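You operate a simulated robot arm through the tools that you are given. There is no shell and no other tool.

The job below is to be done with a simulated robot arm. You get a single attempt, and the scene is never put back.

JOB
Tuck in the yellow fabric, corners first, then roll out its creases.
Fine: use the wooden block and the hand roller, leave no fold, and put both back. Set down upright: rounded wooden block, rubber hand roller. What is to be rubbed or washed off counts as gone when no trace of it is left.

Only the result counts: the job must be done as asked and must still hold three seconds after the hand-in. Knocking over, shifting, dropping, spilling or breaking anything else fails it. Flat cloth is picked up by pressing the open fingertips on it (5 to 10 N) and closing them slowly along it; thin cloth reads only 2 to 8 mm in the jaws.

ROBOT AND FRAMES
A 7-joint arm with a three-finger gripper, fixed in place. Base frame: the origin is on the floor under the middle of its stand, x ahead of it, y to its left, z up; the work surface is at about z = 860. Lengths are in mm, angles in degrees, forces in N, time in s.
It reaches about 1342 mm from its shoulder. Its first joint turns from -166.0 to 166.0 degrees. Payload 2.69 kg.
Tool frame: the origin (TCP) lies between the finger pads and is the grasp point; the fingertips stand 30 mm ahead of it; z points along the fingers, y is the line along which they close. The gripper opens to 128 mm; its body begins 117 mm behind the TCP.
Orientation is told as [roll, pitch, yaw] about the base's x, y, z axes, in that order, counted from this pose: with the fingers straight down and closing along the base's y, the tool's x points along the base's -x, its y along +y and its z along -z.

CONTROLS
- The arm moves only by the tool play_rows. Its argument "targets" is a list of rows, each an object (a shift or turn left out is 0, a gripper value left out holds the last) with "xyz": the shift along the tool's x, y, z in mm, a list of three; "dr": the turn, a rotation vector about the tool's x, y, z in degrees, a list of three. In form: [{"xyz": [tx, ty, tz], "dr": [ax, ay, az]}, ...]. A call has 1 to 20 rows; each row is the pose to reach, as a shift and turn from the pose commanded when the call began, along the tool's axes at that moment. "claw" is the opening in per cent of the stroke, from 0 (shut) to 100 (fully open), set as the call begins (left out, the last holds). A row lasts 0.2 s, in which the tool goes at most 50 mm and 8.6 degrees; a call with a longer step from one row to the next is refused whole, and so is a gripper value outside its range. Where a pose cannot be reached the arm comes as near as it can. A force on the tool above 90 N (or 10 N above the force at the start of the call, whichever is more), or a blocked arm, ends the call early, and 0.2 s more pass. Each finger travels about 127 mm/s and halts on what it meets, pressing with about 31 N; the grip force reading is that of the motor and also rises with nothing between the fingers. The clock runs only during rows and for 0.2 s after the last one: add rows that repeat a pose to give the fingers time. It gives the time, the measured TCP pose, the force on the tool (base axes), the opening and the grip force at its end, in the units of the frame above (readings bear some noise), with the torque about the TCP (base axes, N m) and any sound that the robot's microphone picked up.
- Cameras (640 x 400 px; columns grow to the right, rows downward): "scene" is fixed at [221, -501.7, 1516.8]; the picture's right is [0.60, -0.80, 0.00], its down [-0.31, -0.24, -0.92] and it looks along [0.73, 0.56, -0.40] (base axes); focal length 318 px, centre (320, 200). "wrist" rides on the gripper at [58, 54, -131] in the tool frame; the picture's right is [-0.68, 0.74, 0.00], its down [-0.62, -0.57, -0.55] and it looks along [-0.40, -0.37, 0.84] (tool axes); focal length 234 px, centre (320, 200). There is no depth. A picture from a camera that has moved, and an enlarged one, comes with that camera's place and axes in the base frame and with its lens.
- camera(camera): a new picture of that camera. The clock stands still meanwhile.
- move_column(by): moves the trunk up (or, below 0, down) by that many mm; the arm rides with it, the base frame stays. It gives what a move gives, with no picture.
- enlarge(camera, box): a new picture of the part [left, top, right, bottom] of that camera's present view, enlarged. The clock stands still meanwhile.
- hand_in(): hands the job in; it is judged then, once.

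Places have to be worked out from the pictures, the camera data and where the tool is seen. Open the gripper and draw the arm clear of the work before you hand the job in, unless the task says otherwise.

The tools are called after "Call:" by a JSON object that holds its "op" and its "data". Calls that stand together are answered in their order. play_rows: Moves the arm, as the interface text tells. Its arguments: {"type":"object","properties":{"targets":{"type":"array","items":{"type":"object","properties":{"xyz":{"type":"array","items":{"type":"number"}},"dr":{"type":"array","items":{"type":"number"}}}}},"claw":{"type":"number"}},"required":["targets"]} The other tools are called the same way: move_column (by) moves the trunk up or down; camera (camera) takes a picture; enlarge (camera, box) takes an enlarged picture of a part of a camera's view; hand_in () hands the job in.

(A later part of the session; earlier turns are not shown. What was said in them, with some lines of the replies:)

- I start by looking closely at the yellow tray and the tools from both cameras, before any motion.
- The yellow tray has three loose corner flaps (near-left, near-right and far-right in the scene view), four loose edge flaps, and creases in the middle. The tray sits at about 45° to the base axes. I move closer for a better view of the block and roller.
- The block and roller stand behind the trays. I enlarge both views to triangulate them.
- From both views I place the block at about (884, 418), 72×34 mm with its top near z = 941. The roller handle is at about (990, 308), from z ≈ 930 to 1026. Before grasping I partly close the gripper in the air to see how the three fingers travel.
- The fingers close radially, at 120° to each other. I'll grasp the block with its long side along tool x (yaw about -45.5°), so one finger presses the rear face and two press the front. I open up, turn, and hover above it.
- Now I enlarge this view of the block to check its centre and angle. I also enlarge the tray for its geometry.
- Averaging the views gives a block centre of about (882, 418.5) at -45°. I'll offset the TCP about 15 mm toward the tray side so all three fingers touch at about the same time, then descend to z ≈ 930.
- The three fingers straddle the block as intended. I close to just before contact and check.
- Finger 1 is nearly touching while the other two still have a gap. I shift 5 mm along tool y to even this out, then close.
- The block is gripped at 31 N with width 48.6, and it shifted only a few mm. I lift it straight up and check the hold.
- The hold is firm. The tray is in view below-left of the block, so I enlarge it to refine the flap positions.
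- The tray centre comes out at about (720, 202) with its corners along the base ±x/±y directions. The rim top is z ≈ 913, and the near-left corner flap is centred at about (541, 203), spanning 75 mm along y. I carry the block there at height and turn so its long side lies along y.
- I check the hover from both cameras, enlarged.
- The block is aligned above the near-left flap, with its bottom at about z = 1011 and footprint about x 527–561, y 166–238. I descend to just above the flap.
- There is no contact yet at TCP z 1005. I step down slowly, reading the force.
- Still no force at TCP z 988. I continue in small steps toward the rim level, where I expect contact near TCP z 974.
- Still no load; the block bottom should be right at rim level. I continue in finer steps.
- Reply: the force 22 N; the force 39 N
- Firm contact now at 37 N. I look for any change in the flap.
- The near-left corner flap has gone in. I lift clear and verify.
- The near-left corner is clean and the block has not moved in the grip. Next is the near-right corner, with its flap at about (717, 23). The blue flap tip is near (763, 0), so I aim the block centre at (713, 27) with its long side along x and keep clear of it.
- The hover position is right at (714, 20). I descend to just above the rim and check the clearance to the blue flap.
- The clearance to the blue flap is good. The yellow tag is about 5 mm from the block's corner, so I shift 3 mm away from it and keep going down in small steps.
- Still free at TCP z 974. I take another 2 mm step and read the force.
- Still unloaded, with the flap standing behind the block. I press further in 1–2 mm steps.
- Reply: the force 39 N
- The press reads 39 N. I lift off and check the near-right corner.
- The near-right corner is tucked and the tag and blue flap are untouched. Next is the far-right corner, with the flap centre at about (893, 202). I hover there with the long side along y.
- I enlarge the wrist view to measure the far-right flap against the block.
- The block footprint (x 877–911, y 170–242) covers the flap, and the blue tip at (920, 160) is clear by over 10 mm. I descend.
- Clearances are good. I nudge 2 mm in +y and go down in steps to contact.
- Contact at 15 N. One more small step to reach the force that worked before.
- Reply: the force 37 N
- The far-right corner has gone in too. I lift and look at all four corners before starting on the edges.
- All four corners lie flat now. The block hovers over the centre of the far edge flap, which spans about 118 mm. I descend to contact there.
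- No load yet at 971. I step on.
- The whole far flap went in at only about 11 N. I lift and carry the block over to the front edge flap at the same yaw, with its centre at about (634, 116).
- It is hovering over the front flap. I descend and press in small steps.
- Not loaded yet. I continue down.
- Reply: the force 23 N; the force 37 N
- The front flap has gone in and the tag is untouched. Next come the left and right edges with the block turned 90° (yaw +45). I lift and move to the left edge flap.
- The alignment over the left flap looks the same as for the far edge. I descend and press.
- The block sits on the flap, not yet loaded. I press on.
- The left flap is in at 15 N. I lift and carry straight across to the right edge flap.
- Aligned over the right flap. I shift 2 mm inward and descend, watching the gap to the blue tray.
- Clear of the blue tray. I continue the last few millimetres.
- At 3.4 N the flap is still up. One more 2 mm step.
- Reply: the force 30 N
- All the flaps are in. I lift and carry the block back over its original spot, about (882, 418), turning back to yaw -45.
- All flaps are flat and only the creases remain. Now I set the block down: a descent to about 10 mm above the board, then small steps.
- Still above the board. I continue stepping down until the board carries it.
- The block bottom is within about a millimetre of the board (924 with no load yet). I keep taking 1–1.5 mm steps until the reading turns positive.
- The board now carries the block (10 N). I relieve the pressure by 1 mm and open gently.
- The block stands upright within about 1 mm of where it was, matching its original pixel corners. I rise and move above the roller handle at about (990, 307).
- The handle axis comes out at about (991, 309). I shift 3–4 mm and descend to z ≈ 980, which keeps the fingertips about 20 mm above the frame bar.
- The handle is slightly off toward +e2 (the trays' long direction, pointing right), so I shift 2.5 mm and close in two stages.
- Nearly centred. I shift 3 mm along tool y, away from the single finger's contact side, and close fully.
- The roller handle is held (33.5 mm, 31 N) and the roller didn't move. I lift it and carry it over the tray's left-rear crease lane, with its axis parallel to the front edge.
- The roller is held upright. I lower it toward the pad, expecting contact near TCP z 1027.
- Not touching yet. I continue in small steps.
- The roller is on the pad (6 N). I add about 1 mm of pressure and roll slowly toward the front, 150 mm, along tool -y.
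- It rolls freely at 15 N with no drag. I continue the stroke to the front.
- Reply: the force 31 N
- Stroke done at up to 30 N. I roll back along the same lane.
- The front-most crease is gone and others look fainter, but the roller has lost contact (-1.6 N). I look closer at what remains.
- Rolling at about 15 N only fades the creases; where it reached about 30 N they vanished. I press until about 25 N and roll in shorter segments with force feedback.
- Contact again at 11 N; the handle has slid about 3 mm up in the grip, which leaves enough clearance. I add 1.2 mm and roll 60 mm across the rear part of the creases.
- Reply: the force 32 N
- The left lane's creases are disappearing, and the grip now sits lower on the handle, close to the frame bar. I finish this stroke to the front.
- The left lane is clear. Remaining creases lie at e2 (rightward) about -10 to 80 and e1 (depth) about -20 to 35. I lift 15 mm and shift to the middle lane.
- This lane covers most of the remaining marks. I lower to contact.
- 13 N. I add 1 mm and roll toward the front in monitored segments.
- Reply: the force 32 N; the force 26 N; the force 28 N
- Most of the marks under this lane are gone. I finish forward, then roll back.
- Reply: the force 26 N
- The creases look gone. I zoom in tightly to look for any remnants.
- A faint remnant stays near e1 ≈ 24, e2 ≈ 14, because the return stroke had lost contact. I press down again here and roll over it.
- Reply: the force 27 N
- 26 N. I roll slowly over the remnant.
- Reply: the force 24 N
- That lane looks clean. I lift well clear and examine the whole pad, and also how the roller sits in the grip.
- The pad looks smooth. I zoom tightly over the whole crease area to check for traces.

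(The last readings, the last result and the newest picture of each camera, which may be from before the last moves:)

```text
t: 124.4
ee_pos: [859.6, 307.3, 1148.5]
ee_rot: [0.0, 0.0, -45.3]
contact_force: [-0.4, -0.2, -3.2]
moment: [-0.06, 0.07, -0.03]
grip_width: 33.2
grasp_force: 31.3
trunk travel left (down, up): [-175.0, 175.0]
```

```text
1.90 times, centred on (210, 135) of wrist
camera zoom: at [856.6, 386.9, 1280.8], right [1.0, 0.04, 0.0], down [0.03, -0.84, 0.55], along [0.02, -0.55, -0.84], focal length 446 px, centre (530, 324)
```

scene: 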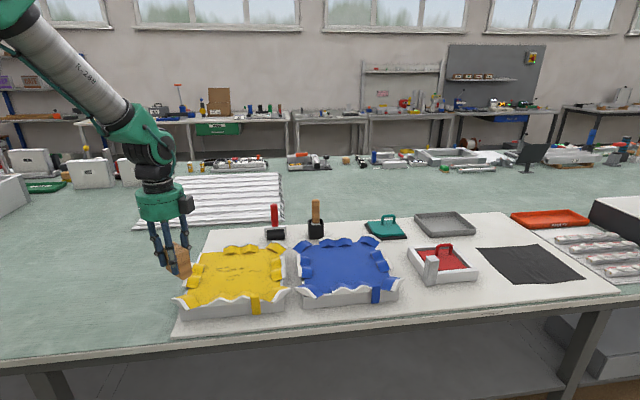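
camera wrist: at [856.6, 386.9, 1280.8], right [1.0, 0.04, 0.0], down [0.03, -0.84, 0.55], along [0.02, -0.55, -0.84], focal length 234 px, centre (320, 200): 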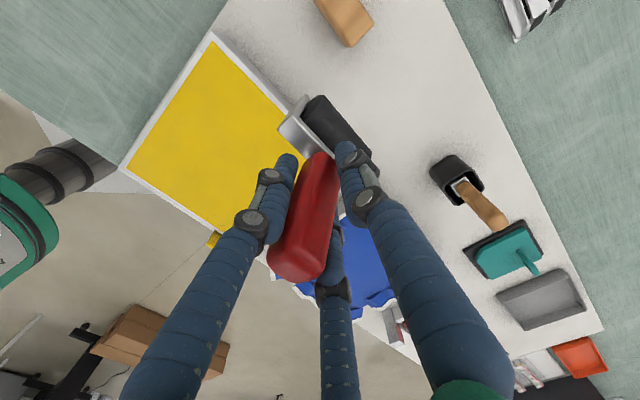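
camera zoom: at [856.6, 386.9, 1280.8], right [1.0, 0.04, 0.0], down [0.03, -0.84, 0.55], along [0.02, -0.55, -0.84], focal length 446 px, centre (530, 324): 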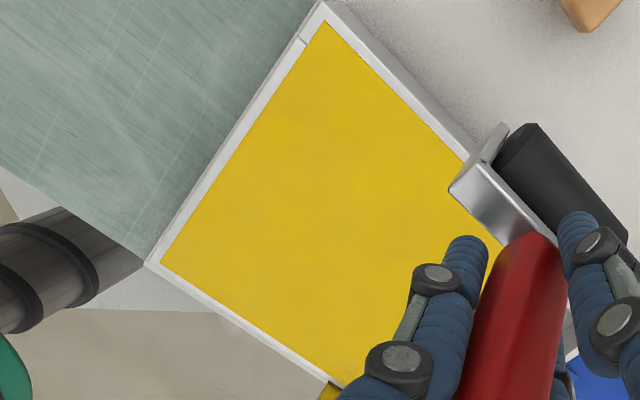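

No trace is visible from either camera. The right lane (e2 about 60–80) only got edge contact, and the roller now leans a few degrees forward in the grip from the forward strokes. So I'll do one more stroke on the right lane, front to rear, which treats that strip and also pulls the lean back.

Call:
{"op": "play_rows", "data": {"targets": [{"xyz": [-5, -39, 0]}, {"xyz": [-10, -78, 0]}, {"xyz": [-16, -117, 0]}, {"xyz": [-21, -156, 0]}, {"xyz": [-26, -195, 0]}, {"xyz": [-32, -233, 0]}, {"xyz": [-32, -233, 40]}, {"xyz": [-32, -233, 80]}, {"xyz": [-32, -233, 115]}, {"xyz": [-32, -233, 129]}, {"xyz": [-32, -233, 129]}]}}

Call:
{"op": "enlarge", "data": {"camera": "scene", "box": [200, 215, 320, 315]}}

Call:
{"op": "enlarge", "data": {"camera": "wrist", "box": [200, 40, 440, 300]}}

```text
t: 126.8
ee_pos: [714.7, 123.5, 1018.1]
ee_rot: [0.0, 0.0, -45.3]
contact_force: [-0.5, 0.2, -2.5]
moment: [0.02, 0.02, 0.01]
grip_width: 33.3
grasp_force: 30.6
trunk travel left (down, up): [-175.0, 175.0]
```

```text
4.00 times, centred on (260, 265) of scene
camera zoom: at [221.0, -501.7, 1516.8], right [0.6, -0.8, 0.0], down [-0.31, -0.24, -0.92], along [0.73, 0.56, -0.4], focal length 1272 px, centre (560, -60)
```

zoom: 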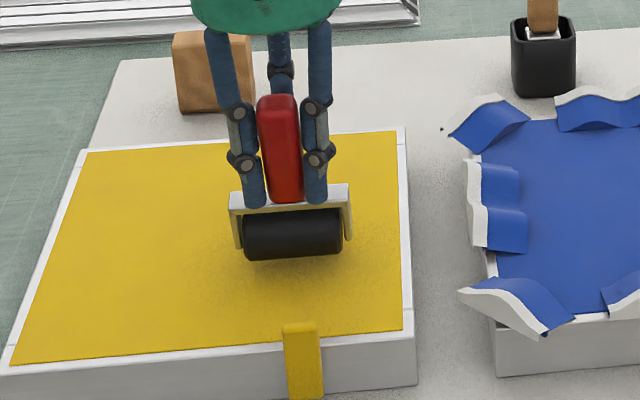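

```text
1.54 times, centred on (320, 170) of wrist
camera zoom: at [713.0, 202.0, 1149.6], right [1.0, 0.04, 0.0], down [0.03, -0.84, 0.55], along [0.02, -0.55, -0.84], focal length 360 px, centre (320, 246)
```

zoom: 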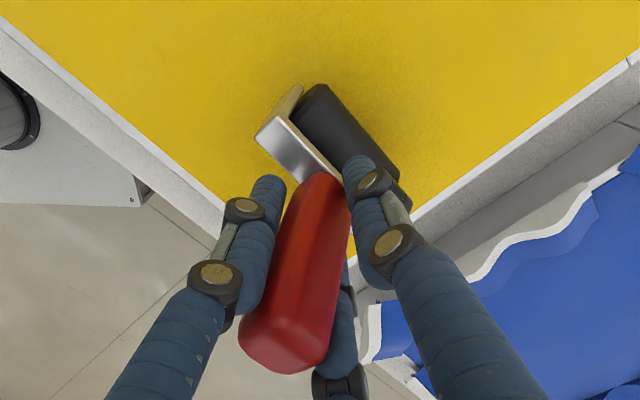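

Position is good. I lower to contact in small steps.

Call:
{"op": "play_rows", "data": {"targets": [{"xyz": [0, 0, 1.5]}, {"xyz": [0, 0, 3]}, {"xyz": [0, 0, 3]}]}}

Call:
{"op": "play_rows", "data": {"targets": [{"xyz": [0, 0, 1]}, {"xyz": [0, 0, 2]}, {"xyz": [0, 0, 2]}]}}

Call:
{"op": "play_rows", "data": {"targets": [{"xyz": [0, 0, 0.8]}, {"xyz": [0, 0, 1.5]}, {"xyz": [0, 0, 1.5]}]}}

```text
t: 127.6
ee_pos: [716.0, 122.1, 1015.0]
ee_rot: [0.0, 0.1, -45.3]
contact_force: [0.8, 0.1, -2.0]
moment: [0.0, 0.05, 0.0]
grip_width: 33.4
grasp_force: 31.1
trunk travel left (down, up): [-175.0, 175.0]
```

```text
t: 128.4
ee_pos: [717.7, 121.4, 1012.7]
ee_rot: [-0.1, -0.1, -45.3]
contact_force: [0.2, -0.5, -2.1]
moment: [-0.01, -0.01, 0.02]
grip_width: 33.2
grasp_force: 31.2
trunk travel left (down, up): [-175.0, 175.0]
```

```text
t: 129.2
ee_pos: [716.9, 121.1, 1012.9]
ee_rot: [-0.1, 0.0, -45.3]
contact_force: [-0.7, 1.8, 1.9]
moment: [0.08, -0.01, 0.0]
grip_width: 32.9
grasp_force: 30.7
trunk travel left (down, up): [-175.0, 175.0]
```

Touching lightly. I press 1.5 mm more and roll toward the rear in segments.

Call:
{"op": "play_rows", "data": {"targets": [{"xyz": [0, 0, 1.3]}, {"xyz": [0, 5, 1.5]}, {"xyz": [0, 12, 1.5]}, {"xyz": [0, 19, 1.5]}]}}

Call:
{"op": "play_rows", "data": {"targets": [{"xyz": [0, 7, 0.3]}, {"xyz": [0, 14, 0.3]}, {"xyz": [0, 21, 0.5]}, {"xyz": [0, 28, 0.5]}]}}

Call:
{"op": "enlarge", "data": {"camera": "scene", "box": [200, 215, 320, 315]}}

```text
t: 130.2
ee_pos: [729.3, 134.3, 1013.3]
ee_rot: [0.1, 0.1, -45.4]
contact_force: [-5.4, -5.2, 25.1]
moment: [-0.42, 0.39, 0.05]
grip_width: 33.4
grasp_force: 31.1
trunk travel left (down, up): [-175.0, 175.0]
```

```text
t: 131.2
ee_pos: [750.0, 154.7, 1011.5]
ee_rot: [0.1, 0.0, -45.3]
contact_force: [-4.7, -5.4, 23.8]
moment: [-0.5, 0.42, 0.0]
grip_width: 33.1
grasp_force: 31.4
trunk travel left (down, up): [-175.0, 175.0]
```

```text
4.00 times, centred on (260, 265) of scene
camera zoom: at [221.0, -501.7, 1516.8], right [0.6, -0.8, 0.0], down [-0.31, -0.24, -0.92], along [0.73, 0.56, -0.4], focal length 1272 px, centre (560, -60)
```

zoom: 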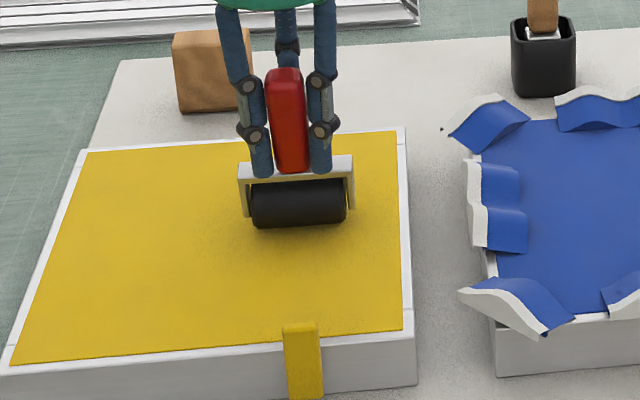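

Steady 24 N. I continue to the rear.

Call:
{"op": "play_rows", "data": {"targets": [{"xyz": [0, 7, 0.3]}, {"xyz": [0, 14, 0.3]}, {"xyz": [0, 21, 0.4]}, {"xyz": [0, 28, 0.4]}]}}

Call:
{"op": "play_rows", "data": {"targets": [{"xyz": [0, 7, 0.3]}, {"xyz": [0, 14, 0.3]}, {"xyz": [0, 21, 0.3]}, {"xyz": [0, 28, 0.3]}, {"xyz": [0, 34, 0.3]}]}}

Call:
{"op": "enlarge", "data": {"camera": "scene", "box": [200, 205, 320, 305]}}

Call:
{"op": "enlarge", "data": {"camera": "wrist", "box": [200, 40, 440, 300]}}

```text
t: 132.2
ee_pos: [768.8, 173.3, 1010.1]
ee_rot: [0.1, 0.0, -45.2]
contact_force: [-6.1, -5.2, 22.7]
moment: [-0.39, 0.43, -0.03]
grip_width: 33.4
grasp_force: 31.1
trunk travel left (down, up): [-175.0, 175.0]
```

```text
t: 133.4
ee_pos: [794.6, 196.9, 1010.1]
ee_rot: [0.1, -0.1, -45.3]
contact_force: [-3.4, -4.2, 16.1]
moment: [-0.27, 0.29, -0.02]
grip_width: 33.3
grasp_force: 31.3
trunk travel left (down, up): [-175.0, 175.0]
```

```text
4.00 times, centred on (260, 255) of scene
camera zoom: at [221.0, -501.7, 1516.8], right [0.6, -0.8, 0.0], down [-0.31, -0.24, -0.92], along [0.73, 0.56, -0.4], focal length 1272 px, centre (560, -20)
```

zoom: 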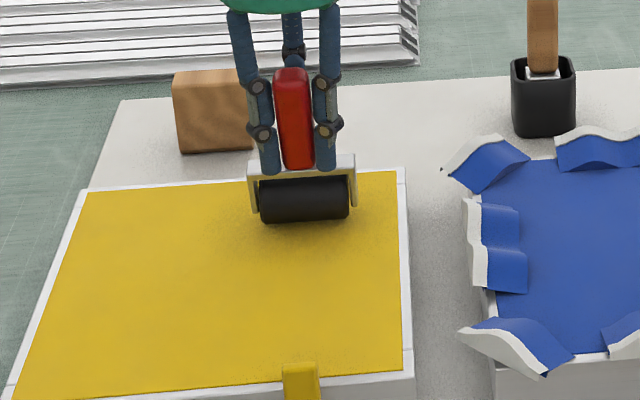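

```text
1.54 times, centred on (320, 170) of wrist
camera zoom: at [791.8, 276.7, 1142.4], right [1.0, 0.04, 0.0], down [0.03, -0.84, 0.55], along [0.02, -0.55, -0.84], focal length 360 px, centre (320, 246)
```

zoom: 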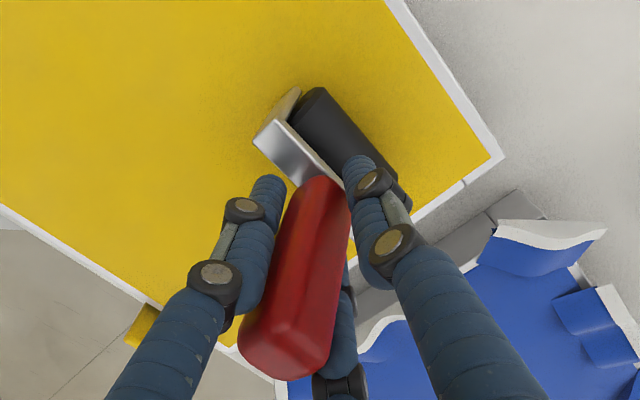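

The stroke is complete. I lift clear, inspect the pad once more, and hover the roller above its home spot.

Call:
{"op": "play_rows", "data": {"targets": [{"xyz": [0, 0, -15]}, {"xyz": [0, 0, -45]}, {"xyz": [0, 0, -80]}, {"xyz": [-17, 27, -80]}, {"xyz": [-34, 54, -80]}, {"xyz": [-51, 81, -80]}, {"xyz": [-61, 108, -80]}, {"xyz": [-61, 135, -80]}, {"xyz": [-61, 162, -80]}, {"xyz": [-61, 189, -80]}, {"xyz": [-61, 216, -80]}, {"xyz": [-61, 216, -80]}]}}

Call:
{"op": "enlarge", "data": {"camera": "scene", "box": [190, 235, 300, 305]}}

Call:
{"op": "enlarge", "data": {"camera": "scene", "box": [230, 150, 320, 250]}}

Call:
{"op": "enlarge", "data": {"camera": "wrist", "box": [200, 40, 440, 300]}}

```text
t: 136.0
ee_pos: [991.1, 306.5, 1086.0]
ee_rot: [0.0, 0.0, -45.2]
contact_force: [-0.4, 0.1, -2.1]
moment: [-0.01, 0.08, 0.05]
grip_width: 33.5
grasp_force: 30.9
trunk travel left (down, up): [-175.0, 175.0]
```

```text
5.71 times, centred on (245, 270) of scene
camera zoom: at [221.0, -501.7, 1516.8], right [0.6, -0.8, 0.0], down [-0.31, -0.24, -0.92], along [0.73, 0.56, -0.4], focal length 1818 px, centre (749, -200)
```

zoom: 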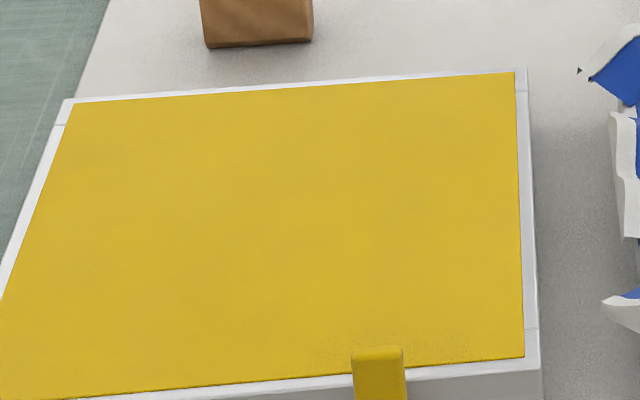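

```text
4.00 times, centred on (275, 200) of scene
camera zoom: at [221.0, -501.7, 1516.8], right [0.6, -0.8, 0.0], down [-0.31, -0.24, -0.92], along [0.73, 0.56, -0.4], focal length 1272 px, centre (500, 200)
```

zoom: 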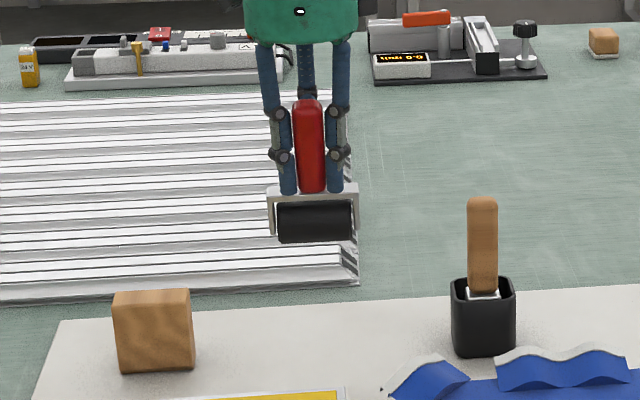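

```text
1.54 times, centred on (320, 170) of wrist
camera zoom: at [988.2, 385.3, 1218.7], right [1.0, 0.04, 0.0], down [0.03, -0.84, 0.55], along [0.02, -0.55, -0.84], focal length 360 px, centre (320, 246)
```

zoom: 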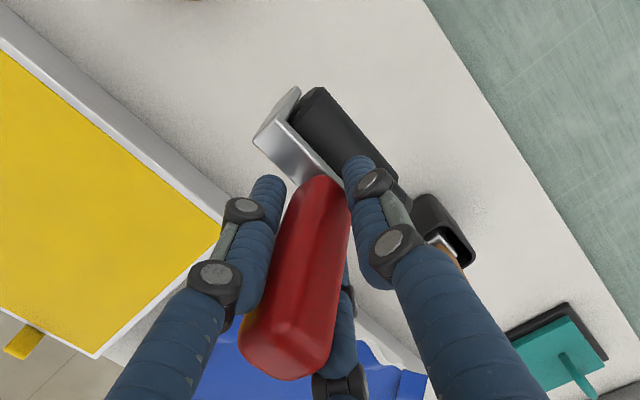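

The pad is spotless. The roller leans about 10° toward the front in the grip: both the foreshortening in the scene view and the wrist view give 9–10°. I rotate the tool +9.7° about its x axis to bring the roller upright before setting it down.

Call:
{"op": "play_rows", "data": {"targets": [{"xyz": [0, 0, 0], "dr": [3.3, 0, 0]}, {"xyz": [0, 0, 0], "dr": [6.6, 0, 0]}, {"xyz": [0, 0, 0], "dr": [9.7, 0, 0]}, {"xyz": [0, 0, 0], "dr": [9.7, 0, 0]}]}}

Call:
{"op": "enlarge", "data": {"camera": "scene", "box": [240, 150, 320, 220]}}

Call:
{"op": "enlarge", "data": {"camera": "wrist", "box": [200, 40, 440, 300]}}

```text
t: 137.0
ee_pos: [992.3, 306.7, 1087.4]
ee_rot: [-9.9, 0.0, -45.3]
contact_force: [0.5, 0.0, -1.8]
moment: [-0.01, 0.05, 0.0]
grip_width: 33.2
grasp_force: 31.1
trunk travel left (down, up): [-175.0, 175.0]
```

```text
5.71 times, centred on (280, 185) of scene
camera zoom: at [221.0, -501.7, 1516.8], right [0.6, -0.8, 0.0], down [-0.31, -0.24, -0.92], along [0.73, 0.56, -0.4], focal length 1818 px, centre (549, 286)
```

zoom: 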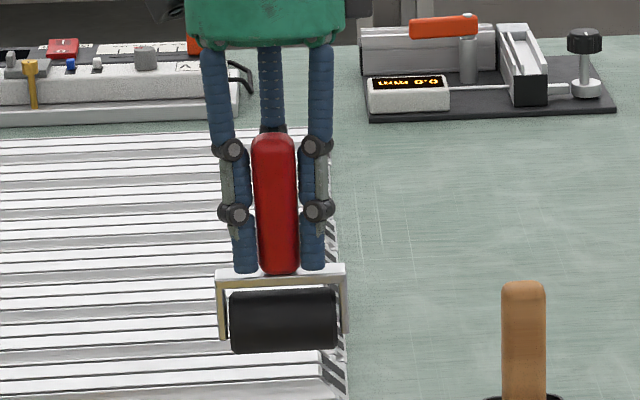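

```text
1.54 times, centred on (320, 170) of wrist
camera zoom: at [1004.0, 401.0, 1209.6], right [0.99, 0.03, -0.13], down [0.1, -0.76, 0.64], along [-0.08, -0.64, -0.76], focal length 360 px, centre (320, 246)
```

zoom: 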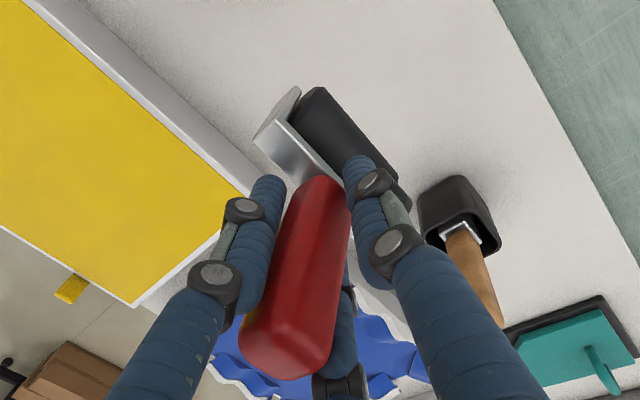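

The roller now looks upright: its apparent length and slope match a vertical handle. I descend straight down in base axes, compensating for the tilted tool, to about 13 mm above the board.

Call:
{"op": "play_rows", "data": {"targets": [{"xyz": [-0.3, 4.1, -0.7], "dr": [0, 0, 0]}, {"xyz": [-0.3, 9.2, 28.9]}, {"xyz": [-0.3, 14.3, 58.4]}, {"xyz": [-0.3, 19.3, 88]}, {"xyz": [-0.3, 22.2, 105.2]}, {"xyz": [-0.3, 22.2, 105.2]}]}}

Call:
{"op": "enlarge", "data": {"camera": "scene", "box": [210, 190, 290, 250]}}

Call:
{"op": "enlarge", "data": {"camera": "wrist", "box": [200, 40, 440, 300]}}

```text
t: 138.4
ee_pos: [993.8, 309.4, 981.1]
ee_rot: [-9.8, -0.1, -45.4]
contact_force: [-0.3, 0.1, -2.3]
moment: [-0.01, 0.01, 0.0]
grip_width: 33.1
grasp_force: 30.8
trunk travel left (down, up): [-175.0, 175.0]
```

```text
6.67 times, centred on (250, 220) of scene
camera zoom: at [221.0, -501.7, 1516.8], right [0.6, -0.8, 0.0], down [-0.31, -0.24, -0.92], along [0.73, 0.56, -0.4], focal length 2121 px, centre (787, 67)
```

zoom: 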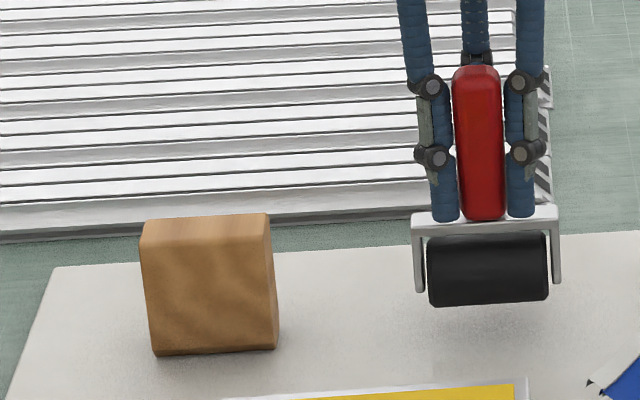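

```text
1.54 times, centred on (320, 170) of wrist
camera zoom: at [1006.8, 403.9, 1102.6], right [0.99, 0.03, -0.12], down [0.1, -0.76, 0.64], along [-0.08, -0.64, -0.76], focal length 360 px, centre (320, 246)
```

zoom: 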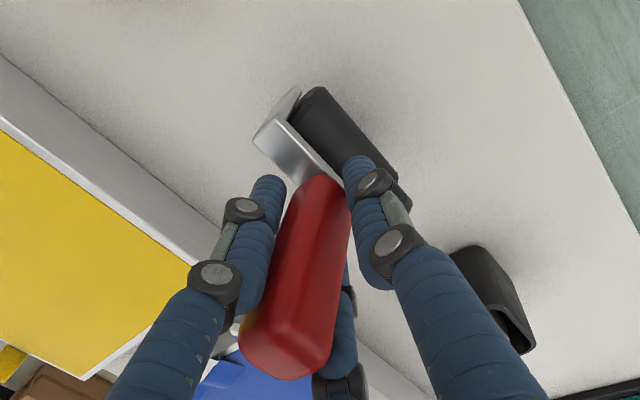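

Compared with the original picture, the orientation matches. I need about 5 mm toward the front and 1.6 mm to the right. I apply that while lowering 9 mm.

Call:
{"op": "play_rows", "data": {"targets": [{"xyz": [-1.6, -4.9, 0.8]}, {"xyz": [-1.6, -4.1, 5.3]}, {"xyz": [-1.6, -3.4, 9.7]}, {"xyz": [-1.6, -3.4, 9.7]}]}}

Call:
{"op": "enlarge", "data": {"camera": "scene", "box": [210, 190, 290, 250]}}

```text
t: 139.4
ee_pos: [992.4, 305.3, 972.9]
ee_rot: [-9.7, 0.0, -45.3]
contact_force: [-0.3, 0.0, -2.4]
moment: [-0.01, 0.01, -0.02]
grip_width: 33.1
grasp_force: 31.6
trunk travel left (down, up): [-175.0, 175.0]
```

```text
6.67 times, centred on (250, 220) of scene
camera zoom: at [221.0, -501.7, 1516.8], right [0.6, -0.8, 0.0], down [-0.31, -0.24, -0.92], along [0.73, 0.56, -0.4], focal length 2121 px, centre (787, 67)
```

zoom: 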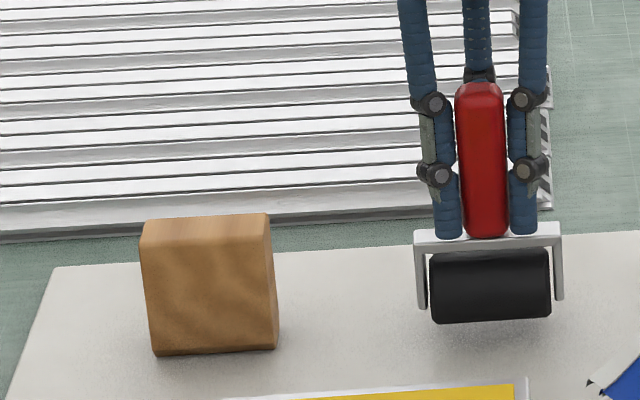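

Now within a pixel laterally; about 6 mm of height remains. I step down to contact.

Call:
{"op": "play_rows", "data": {"targets": [{"xyz": [0, 0.25, 1.5]}, {"xyz": [0, 0.5, 3]}, {"xyz": [0, 0.5, 3]}]}}

Call:
{"op": "play_rows", "data": {"targets": [{"xyz": [0, 0.15, 1]}, {"xyz": [0, 0.3, 1.8]}, {"xyz": [0, 0.3, 1.8]}]}}

Call:
{"op": "play_rows", "data": {"targets": [{"xyz": [0, 0.15, 0.7]}, {"xyz": [0, 0.2, 1.3]}, {"xyz": [0, 0.2, 1.3]}]}}

```text
t: 140.2
ee_pos: [992.5, 305.0, 970.1]
ee_rot: [-9.7, 0.0, -45.3]
contact_force: [-0.1, 0.4, -1.2]
moment: [-0.02, -0.01, 0.05]
grip_width: 33.2
grasp_force: 31.1
trunk travel left (down, up): [-175.0, 175.0]
```

```text
t: 141.0
ee_pos: [990.7, 305.5, 968.1]
ee_rot: [-9.8, 0.1, -45.2]
contact_force: [0.8, -0.1, -2.2]
moment: [0.0, -0.01, -0.01]
grip_width: 33.3
grasp_force: 31.2
trunk travel left (down, up): [-175.0, 175.0]
```

```text
t: 141.8
ee_pos: [992.2, 305.8, 968.0]
ee_rot: [-9.6, 0.0, -45.3]
contact_force: [-1.3, 0.3, -2.4]
moment: [0.01, -0.03, 0.0]
grip_width: 33.7
grasp_force: 31.1
trunk travel left (down, up): [-175.0, 175.0]
```

Still free. I continue in 1 mm steps.

Call:
{"op": "play_rows", "data": {"targets": [{"xyz": [0, 0.1, 0.5]}, {"xyz": [0, 0.2, 1]}, {"xyz": [0, 0.2, 1]}]}}

Call:
{"op": "play_rows", "data": {"targets": [{"xyz": [0, 0.1, 0.5]}, {"xyz": [0, 0.2, 1]}, {"xyz": [0, 0.2, 1]}]}}

Call:
{"op": "enlarge", "data": {"camera": "scene", "box": [210, 190, 290, 250]}}

```text
t: 142.6
ee_pos: [992.0, 305.1, 964.5]
ee_rot: [-9.7, 0.0, -45.3]
contact_force: [-0.7, 0.2, -2.4]
moment: [0.01, 0.03, 0.01]
grip_width: 33.1
grasp_force: 30.7
trunk travel left (down, up): [-175.0, 175.0]
```

```text
t: 143.4
ee_pos: [991.7, 306.1, 963.7]
ee_rot: [-9.7, 0.0, -45.3]
contact_force: [-1.4, 0.9, 0.0]
moment: [0.03, 0.02, -0.01]
grip_width: 33.4
grasp_force: 30.5
trunk travel left (down, up): [-175.0, 175.0]
```

```text
6.67 times, centred on (250, 220) of scene
camera zoom: at [221.0, -501.7, 1516.8], right [0.6, -0.8, 0.0], down [-0.31, -0.24, -0.92], along [0.73, 0.56, -0.4], focal length 2121 px, centre (787, 67)
```

zoom: 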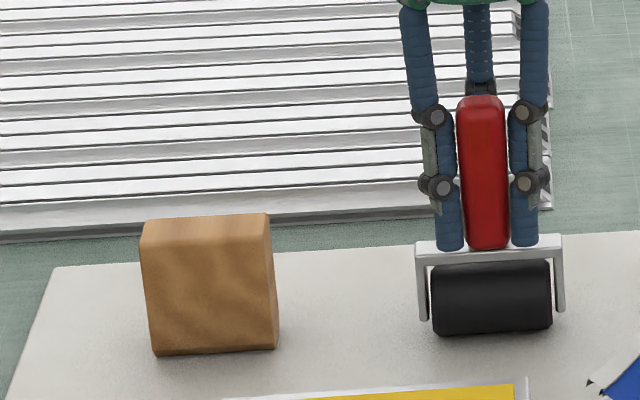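

The board just begins to take the roller, and all pixel features match the original to within about 2 px. I seat it with a little more pressure, then relieve and open in stages.

Call:
{"op": "play_rows", "data": {"targets": [{"xyz": [0, 0.1, 0.5]}, {"xyz": [0, 0.15, 0.8]}, {"xyz": [0, 0.15, 0.8]}]}}

```text
t: 144.2
ee_pos: [991.8, 305.4, 963.8]
ee_rot: [-9.6, -0.1, -45.3]
contact_force: [2.9, 0.5, 4.6]
moment: [0.05, -0.07, 0.01]
grip_width: 33.1
grasp_force: 31.1
trunk travel left (down, up): [-175.0, 175.0]
```

Seated at about 7 N net. I open slightly to release and check that it stands.

Call:
{"op": "play_rows", "data": {"targets": [{"xyz": [0, 0, 0]}, {"xyz": [0, 0, 0]}, {"xyz": [0, 0, 0]}], "claw": 34}}

Call:
{"op": "enlarge", "data": {"camera": "scene", "box": [210, 190, 290, 250]}}

Call:
{"op": "enlarge", "data": {"camera": "wrist", "box": [200, 40, 440, 300]}}

```text
t: 145.0
ee_pos: [991.1, 304.2, 962.5]
ee_rot: [-9.7, 0.0, -45.4]
contact_force: [0.2, 0.3, 0.5]
moment: [-0.01, -0.01, 0.0]
grip_width: 43.4
grasp_force: 0.1
trunk travel left (down, up): [-175.0, 175.0]
```

```text
6.67 times, centred on (250, 220) of scene
camera zoom: at [221.0, -501.7, 1516.8], right [0.6, -0.8, 0.0], down [-0.31, -0.24, -0.92], along [0.73, 0.56, -0.4], focal length 2121 px, centre (787, 67)
```

zoom: 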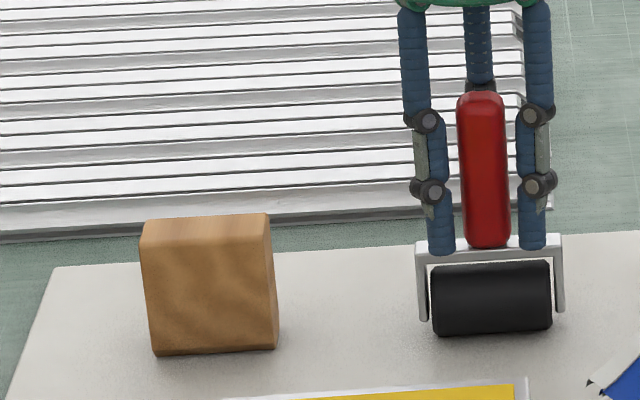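

```text
1.54 times, centred on (320, 170) of wrist
camera zoom: at [1004.3, 399.7, 1084.7], right [0.99, 0.03, -0.12], down [0.1, -0.76, 0.64], along [-0.08, -0.64, -0.76], focal length 360 px, centre (320, 246)
```

zoom: 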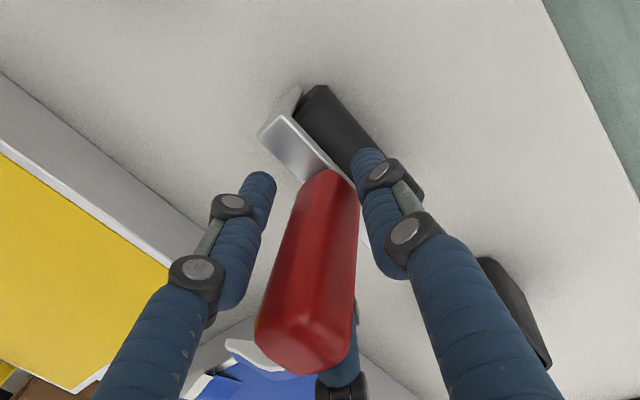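

The roller stands on its own (contact readings near zero). I open fully and check again before withdrawing.

Call:
{"op": "play_rows", "data": {"targets": [{"xyz": [0, 0, 0]}, {"xyz": [0, 0, 0]}], "claw": 60}}

Call:
{"op": "play_rows", "data": {"targets": [{"xyz": [0, 0, 0]}, {"xyz": [0, 0, 0]}, {"xyz": [0, 0, 0]}], "claw": 100}}

Call:
{"op": "enlarge", "data": {"camera": "scene", "box": [210, 190, 290, 250]}}

Call:
{"op": "enlarge", "data": {"camera": "wrist", "box": [200, 40, 440, 300]}}

```text
t: 145.6
ee_pos: [991.7, 304.4, 962.6]
ee_rot: [-9.7, 0.0, -45.3]
contact_force: [0.4, 0.6, -0.2]
moment: [0.02, 0.0, 0.0]
grip_width: 76.9
grasp_force: 0.1
trunk travel left (down, up): [-175.0, 175.0]
```

```text
t: 146.4
ee_pos: [992.2, 304.6, 961.8]
ee_rot: [-9.7, -0.1, -45.3]
contact_force: [-0.4, 0.1, 0.1]
moment: [-0.03, 0.03, 0.01]
grip_width: 127.9
grasp_force: 0.1
trunk travel left (down, up): [-175.0, 175.0]
```

```text
6.67 times, centred on (250, 220) of scene
camera zoom: at [221.0, -501.7, 1516.8], right [0.6, -0.8, 0.0], down [-0.31, -0.24, -0.92], along [0.73, 0.56, -0.4], focal length 2121 px, centre (787, 67)
```

zoom: 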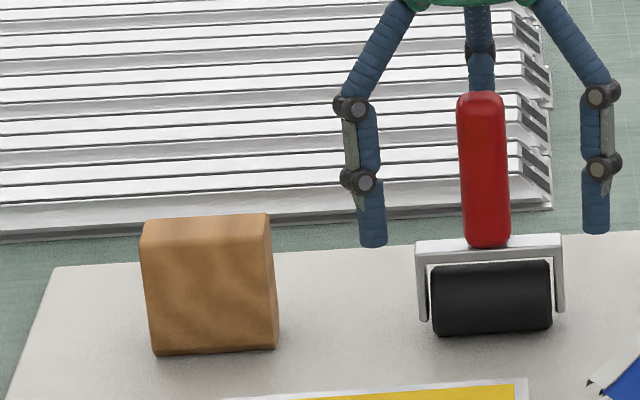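

```text
1.54 times, centred on (320, 170) of wrist
camera zoom: at [1004.3, 399.7, 1084.9], right [0.99, 0.03, -0.12], down [0.1, -0.76, 0.64], along [-0.08, -0.64, -0.76], focal length 360 px, centre (320, 246)
```

zoom: 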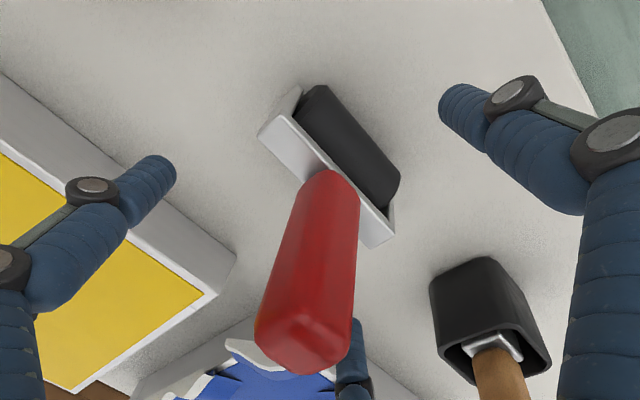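

The roller stands upright at its original place. I withdraw straight up (base z), then level the tool.

Call:
{"op": "play_rows", "data": {"targets": [{"xyz": [0, -3.4, -19.7]}, {"xyz": [0, -8.4, -49.3]}, {"xyz": [0, -13.5, -78.9]}, {"xyz": [0, -18.5, -108.4]}, {"xyz": [0, -25.3, -147.9]}, {"xyz": [0, -32, -187.3]}, {"xyz": [0, -32, -187.3], "dr": [-4.9, 0, 0]}, {"xyz": [0, -32, -187.3], "dr": [-9.7, 0, 0]}, {"xyz": [0, -32, -187.3], "dr": [-9.7, 0, 0]}], "claw": 100}}

Call:
{"op": "enlarge", "data": {"camera": "scene", "box": [160, 180, 330, 320]}}

Call:
{"op": "camera", "data": {"camera": "scene"}}

```text
t: 148.4
ee_pos: [991.4, 304.1, 1153.1]
ee_rot: [0.0, -0.1, -45.3]
contact_force: [-0.8, -0.5, 0.2]
moment: [0.03, -0.06, -0.02]
grip_width: 128.0
grasp_force: 0.0
out of reach, approached as far as the arm can: row 6
trunk travel left (down, up): [-175.0, 175.0]
```

```text
2.86 times, centred on (245, 250) of scene
camera zoom: at [221.0, -501.7, 1516.8], right [0.6, -0.8, 0.0], down [-0.31, -0.24, -0.92], along [0.73, 0.56, -0.4], focal length 909 px, centre (534, 57)
```

zoom: 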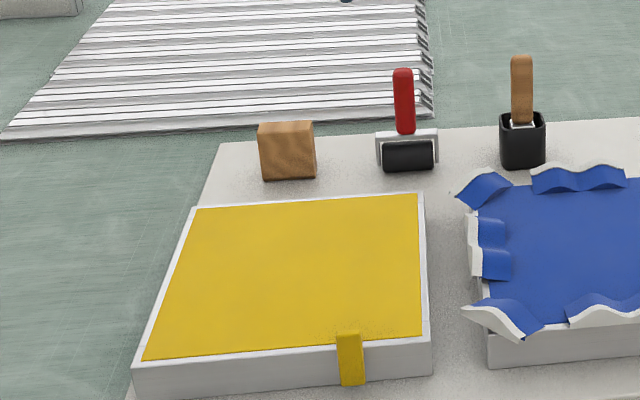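

```text
taken
```

scene: 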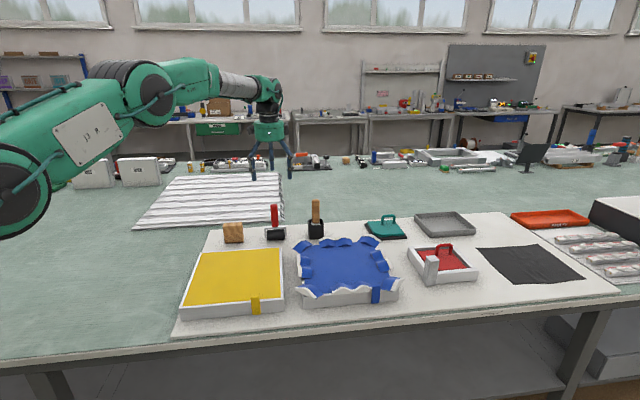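

Both tools stand in their places. I move over the pad to inspect it closely with the wrist camera for any trace of creases or folds.

Call:
{"op": "play_rows", "data": {"targets": [{"xyz": [29, -26.4, 0]}, {"xyz": [58, -52.8, 0]}, {"xyz": [87, -79.3, 10]}, {"xyz": [116, -105.7, 25]}, {"xyz": [145, -132, 40]}, {"xyz": [174, -158.6, 55]}, {"xyz": [202.7, -185, 71]}, {"xyz": [202.7, -185, 71]}], "claw": 100}}

Call:
{"op": "camera", "data": {"camera": "wrist"}}

Call:
{"op": "enlarge", "data": {"camera": "wrist", "box": [220, 100, 400, 280]}}

```text
t: 150.2
ee_pos: [717.0, 320.9, 1079.9]
ee_rot: [-0.1, 0.1, -45.3]
contact_force: [0.8, -0.1, 0.1]
moment: [-0.02, -0.05, 0.0]
grip_width: 128.1
grasp_force: 0.1
trunk travel left (down, up): [-175.0, 175.0]
```

```text
taken
camera wrist: at [714.6, 400.1, 1212.5], right [1.0, 0.04, 0.0], down [0.03, -0.84, 0.55], along [0.02, -0.55, -0.84], focal length 234 px, centre (320, 200)
```

wrist: 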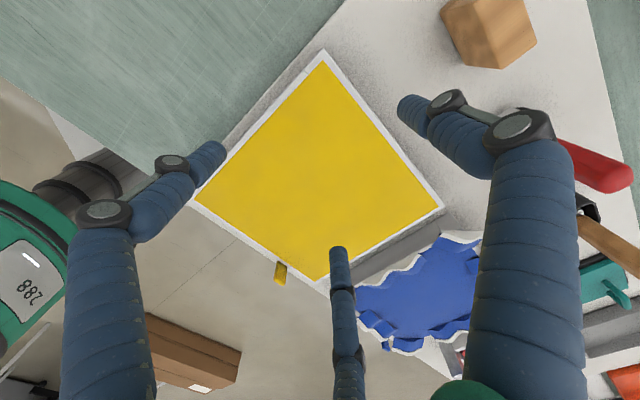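

```text
2.22 times, centred on (310, 190) of wrist
camera zoom: at [714.6, 400.1, 1212.5], right [1.0, 0.04, 0.0], down [0.03, -0.84, 0.55], along [0.02, -0.55, -0.84], focal length 520 px, centre (342, 222)
```

zoom: 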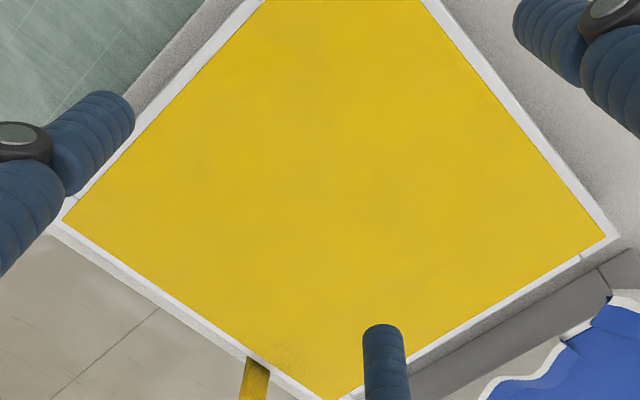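

The pad looks smooth and flat. One tighter enlargement over the old crease area, to be sure.

Call:
{"op": "enlarge", "data": {"camera": "wrist", "box": [250, 110, 330, 170]}}

Call:
{"op": "enlarge", "data": {"camera": "wrist", "box": [290, 150, 390, 220]}}

Call:
{"op": "enlarge", "data": {"camera": "wrist", "box": [230, 160, 310, 220]}}

Call:
{"op": "enlarge", "data": {"camera": "scene", "box": [210, 195, 290, 250]}}

```text
6.67 times, centred on (290, 140) of wrist
camera zoom: at [714.6, 400.1, 1212.5], right [1.0, 0.04, 0.0], down [0.03, -0.84, 0.55], along [0.02, -0.55, -0.84], focal length 1561 px, centre (520, 600)
```

zoom: 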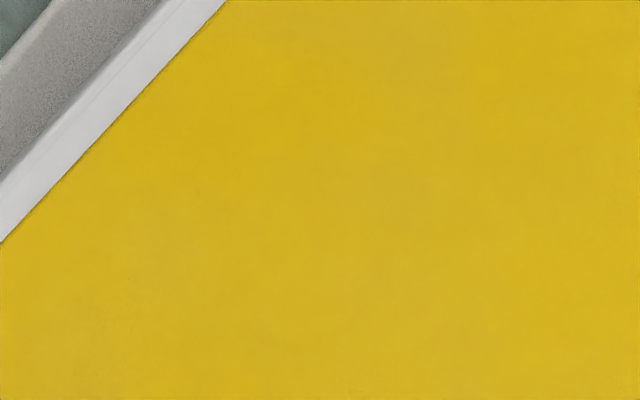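

```text
5.71 times, centred on (340, 185) of wrist
camera zoom: at [714.6, 400.1, 1212.5], right [1.0, 0.04, 0.0], down [0.03, -0.84, 0.55], along [0.02, -0.55, -0.84], focal length 1338 px, centre (206, 286)
```

zoom: 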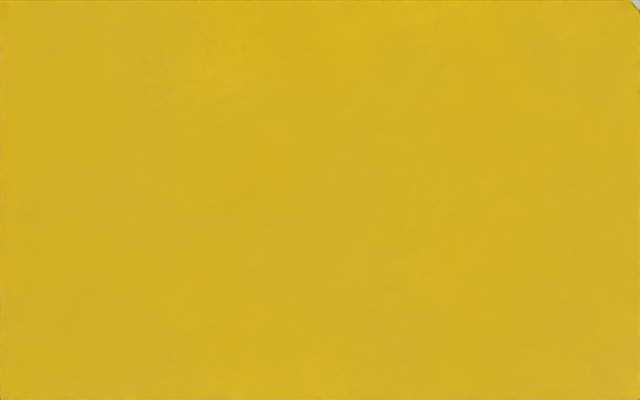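

```text
6.67 times, centred on (270, 190) of wrist
camera zoom: at [714.6, 400.1, 1212.5], right [1.0, 0.04, 0.0], down [0.03, -0.84, 0.55], along [0.02, -0.55, -0.84], focal length 1561 px, centre (653, 267)
```

zoom: 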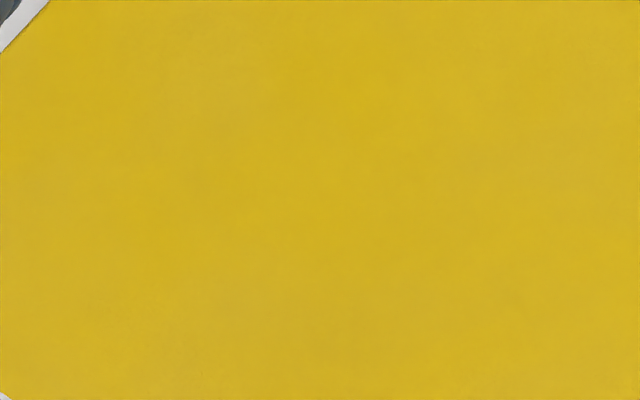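

```text
7.27 times, centred on (250, 222) of scene
camera zoom: at [221.0, -501.7, 1516.8], right [0.6, -0.8, 0.0], down [-0.31, -0.24, -0.92], along [0.73, 0.56, -0.4], focal length 2313 px, centre (829, 36)
```

zoom: 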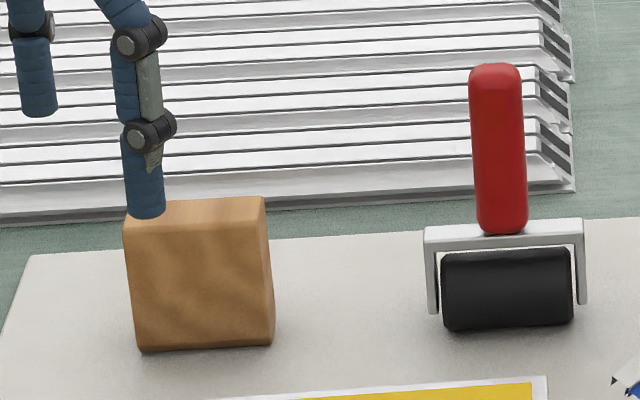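

No trace remains, and both tools stand upright at home. I retract the open gripper up and away from the work.

Call:
{"op": "play_rows", "data": {"targets": [{"xyz": [0, 0, -40]}, {"xyz": [20, 4, -80]}, {"xyz": [50, 10, -112]}, {"xyz": [80, 16, -145]}, {"xyz": [110, 22, -178]}, {"xyz": [140, 28, -210]}, {"xyz": [172, 34, -240]}, {"xyz": [172, 34, -240]}], "claw": 100}}

Call:
{"op": "camera", "data": {"camera": "scene"}}

Call:
{"op": "enlarge", "data": {"camera": "scene", "box": [160, 190, 420, 330]}}

```text
t: 152.0
ee_pos: [619.1, 465.8, 1323.3]
ee_rot: [0.0, -0.1, -45.3]
contact_force: [-0.4, 0.3, -0.1]
moment: [-0.06, -0.04, 0.0]
grip_width: 128.0
grasp_force: 0.1
trunk travel left (down, up): [-175.0, 175.0]
```

```text
taken
```

scene: 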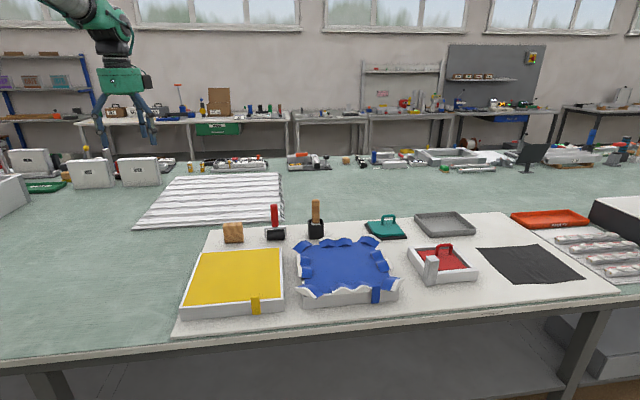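

```text
2.46 times, centred on (290, 260) of scene
camera zoom: at [221.0, -501.7, 1516.8], right [0.6, -0.8, 0.0], down [-0.31, -0.24, -0.92], along [0.73, 0.56, -0.4], focal length 783 px, centre (394, 52)
```

zoom: 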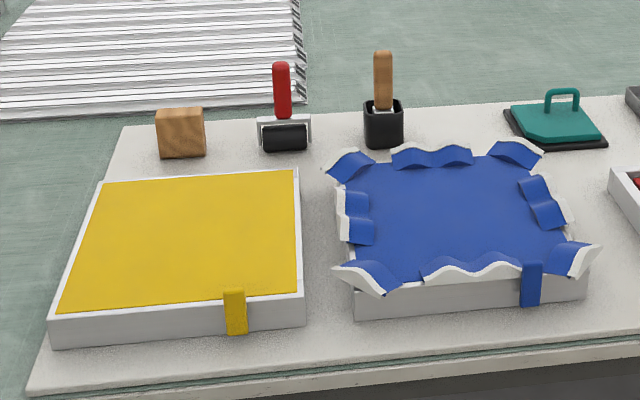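

The yellow pad is tucked on every side and free of creases. The block and roller stand upright at their original spots, the blue tray and everything else are unchanged, and the open gripper is clear. I hand the job in.

Call:
{"op": "hand_in", "data": {}}

```text
The job is handed in.
```

The yellow fabric is tucked in all round and its creases are rolled out. I've handed the job in, but no verdict came back.

- **Tucking:** I pressed the three loose corners in first with the wooden block, then the far, front, left and right edges. The far-left corner was already flat at the start, so I left it alone.
- **Creases:** I rolled the left, middle and right of the pad with the hand roller. Close-up views from both cameras afterwards showed no trace of a crease.
- **Tools:** The block and the roller both stand upright within about 2 mm of where they started. The roller had tilted about 10° in the grip while rolling, so I straightened it before setting it down.
- **Everything else:** The blue tray, the yellow tag and the other items look unmoved. The gripper is open and back near its starting position, clear of the work.
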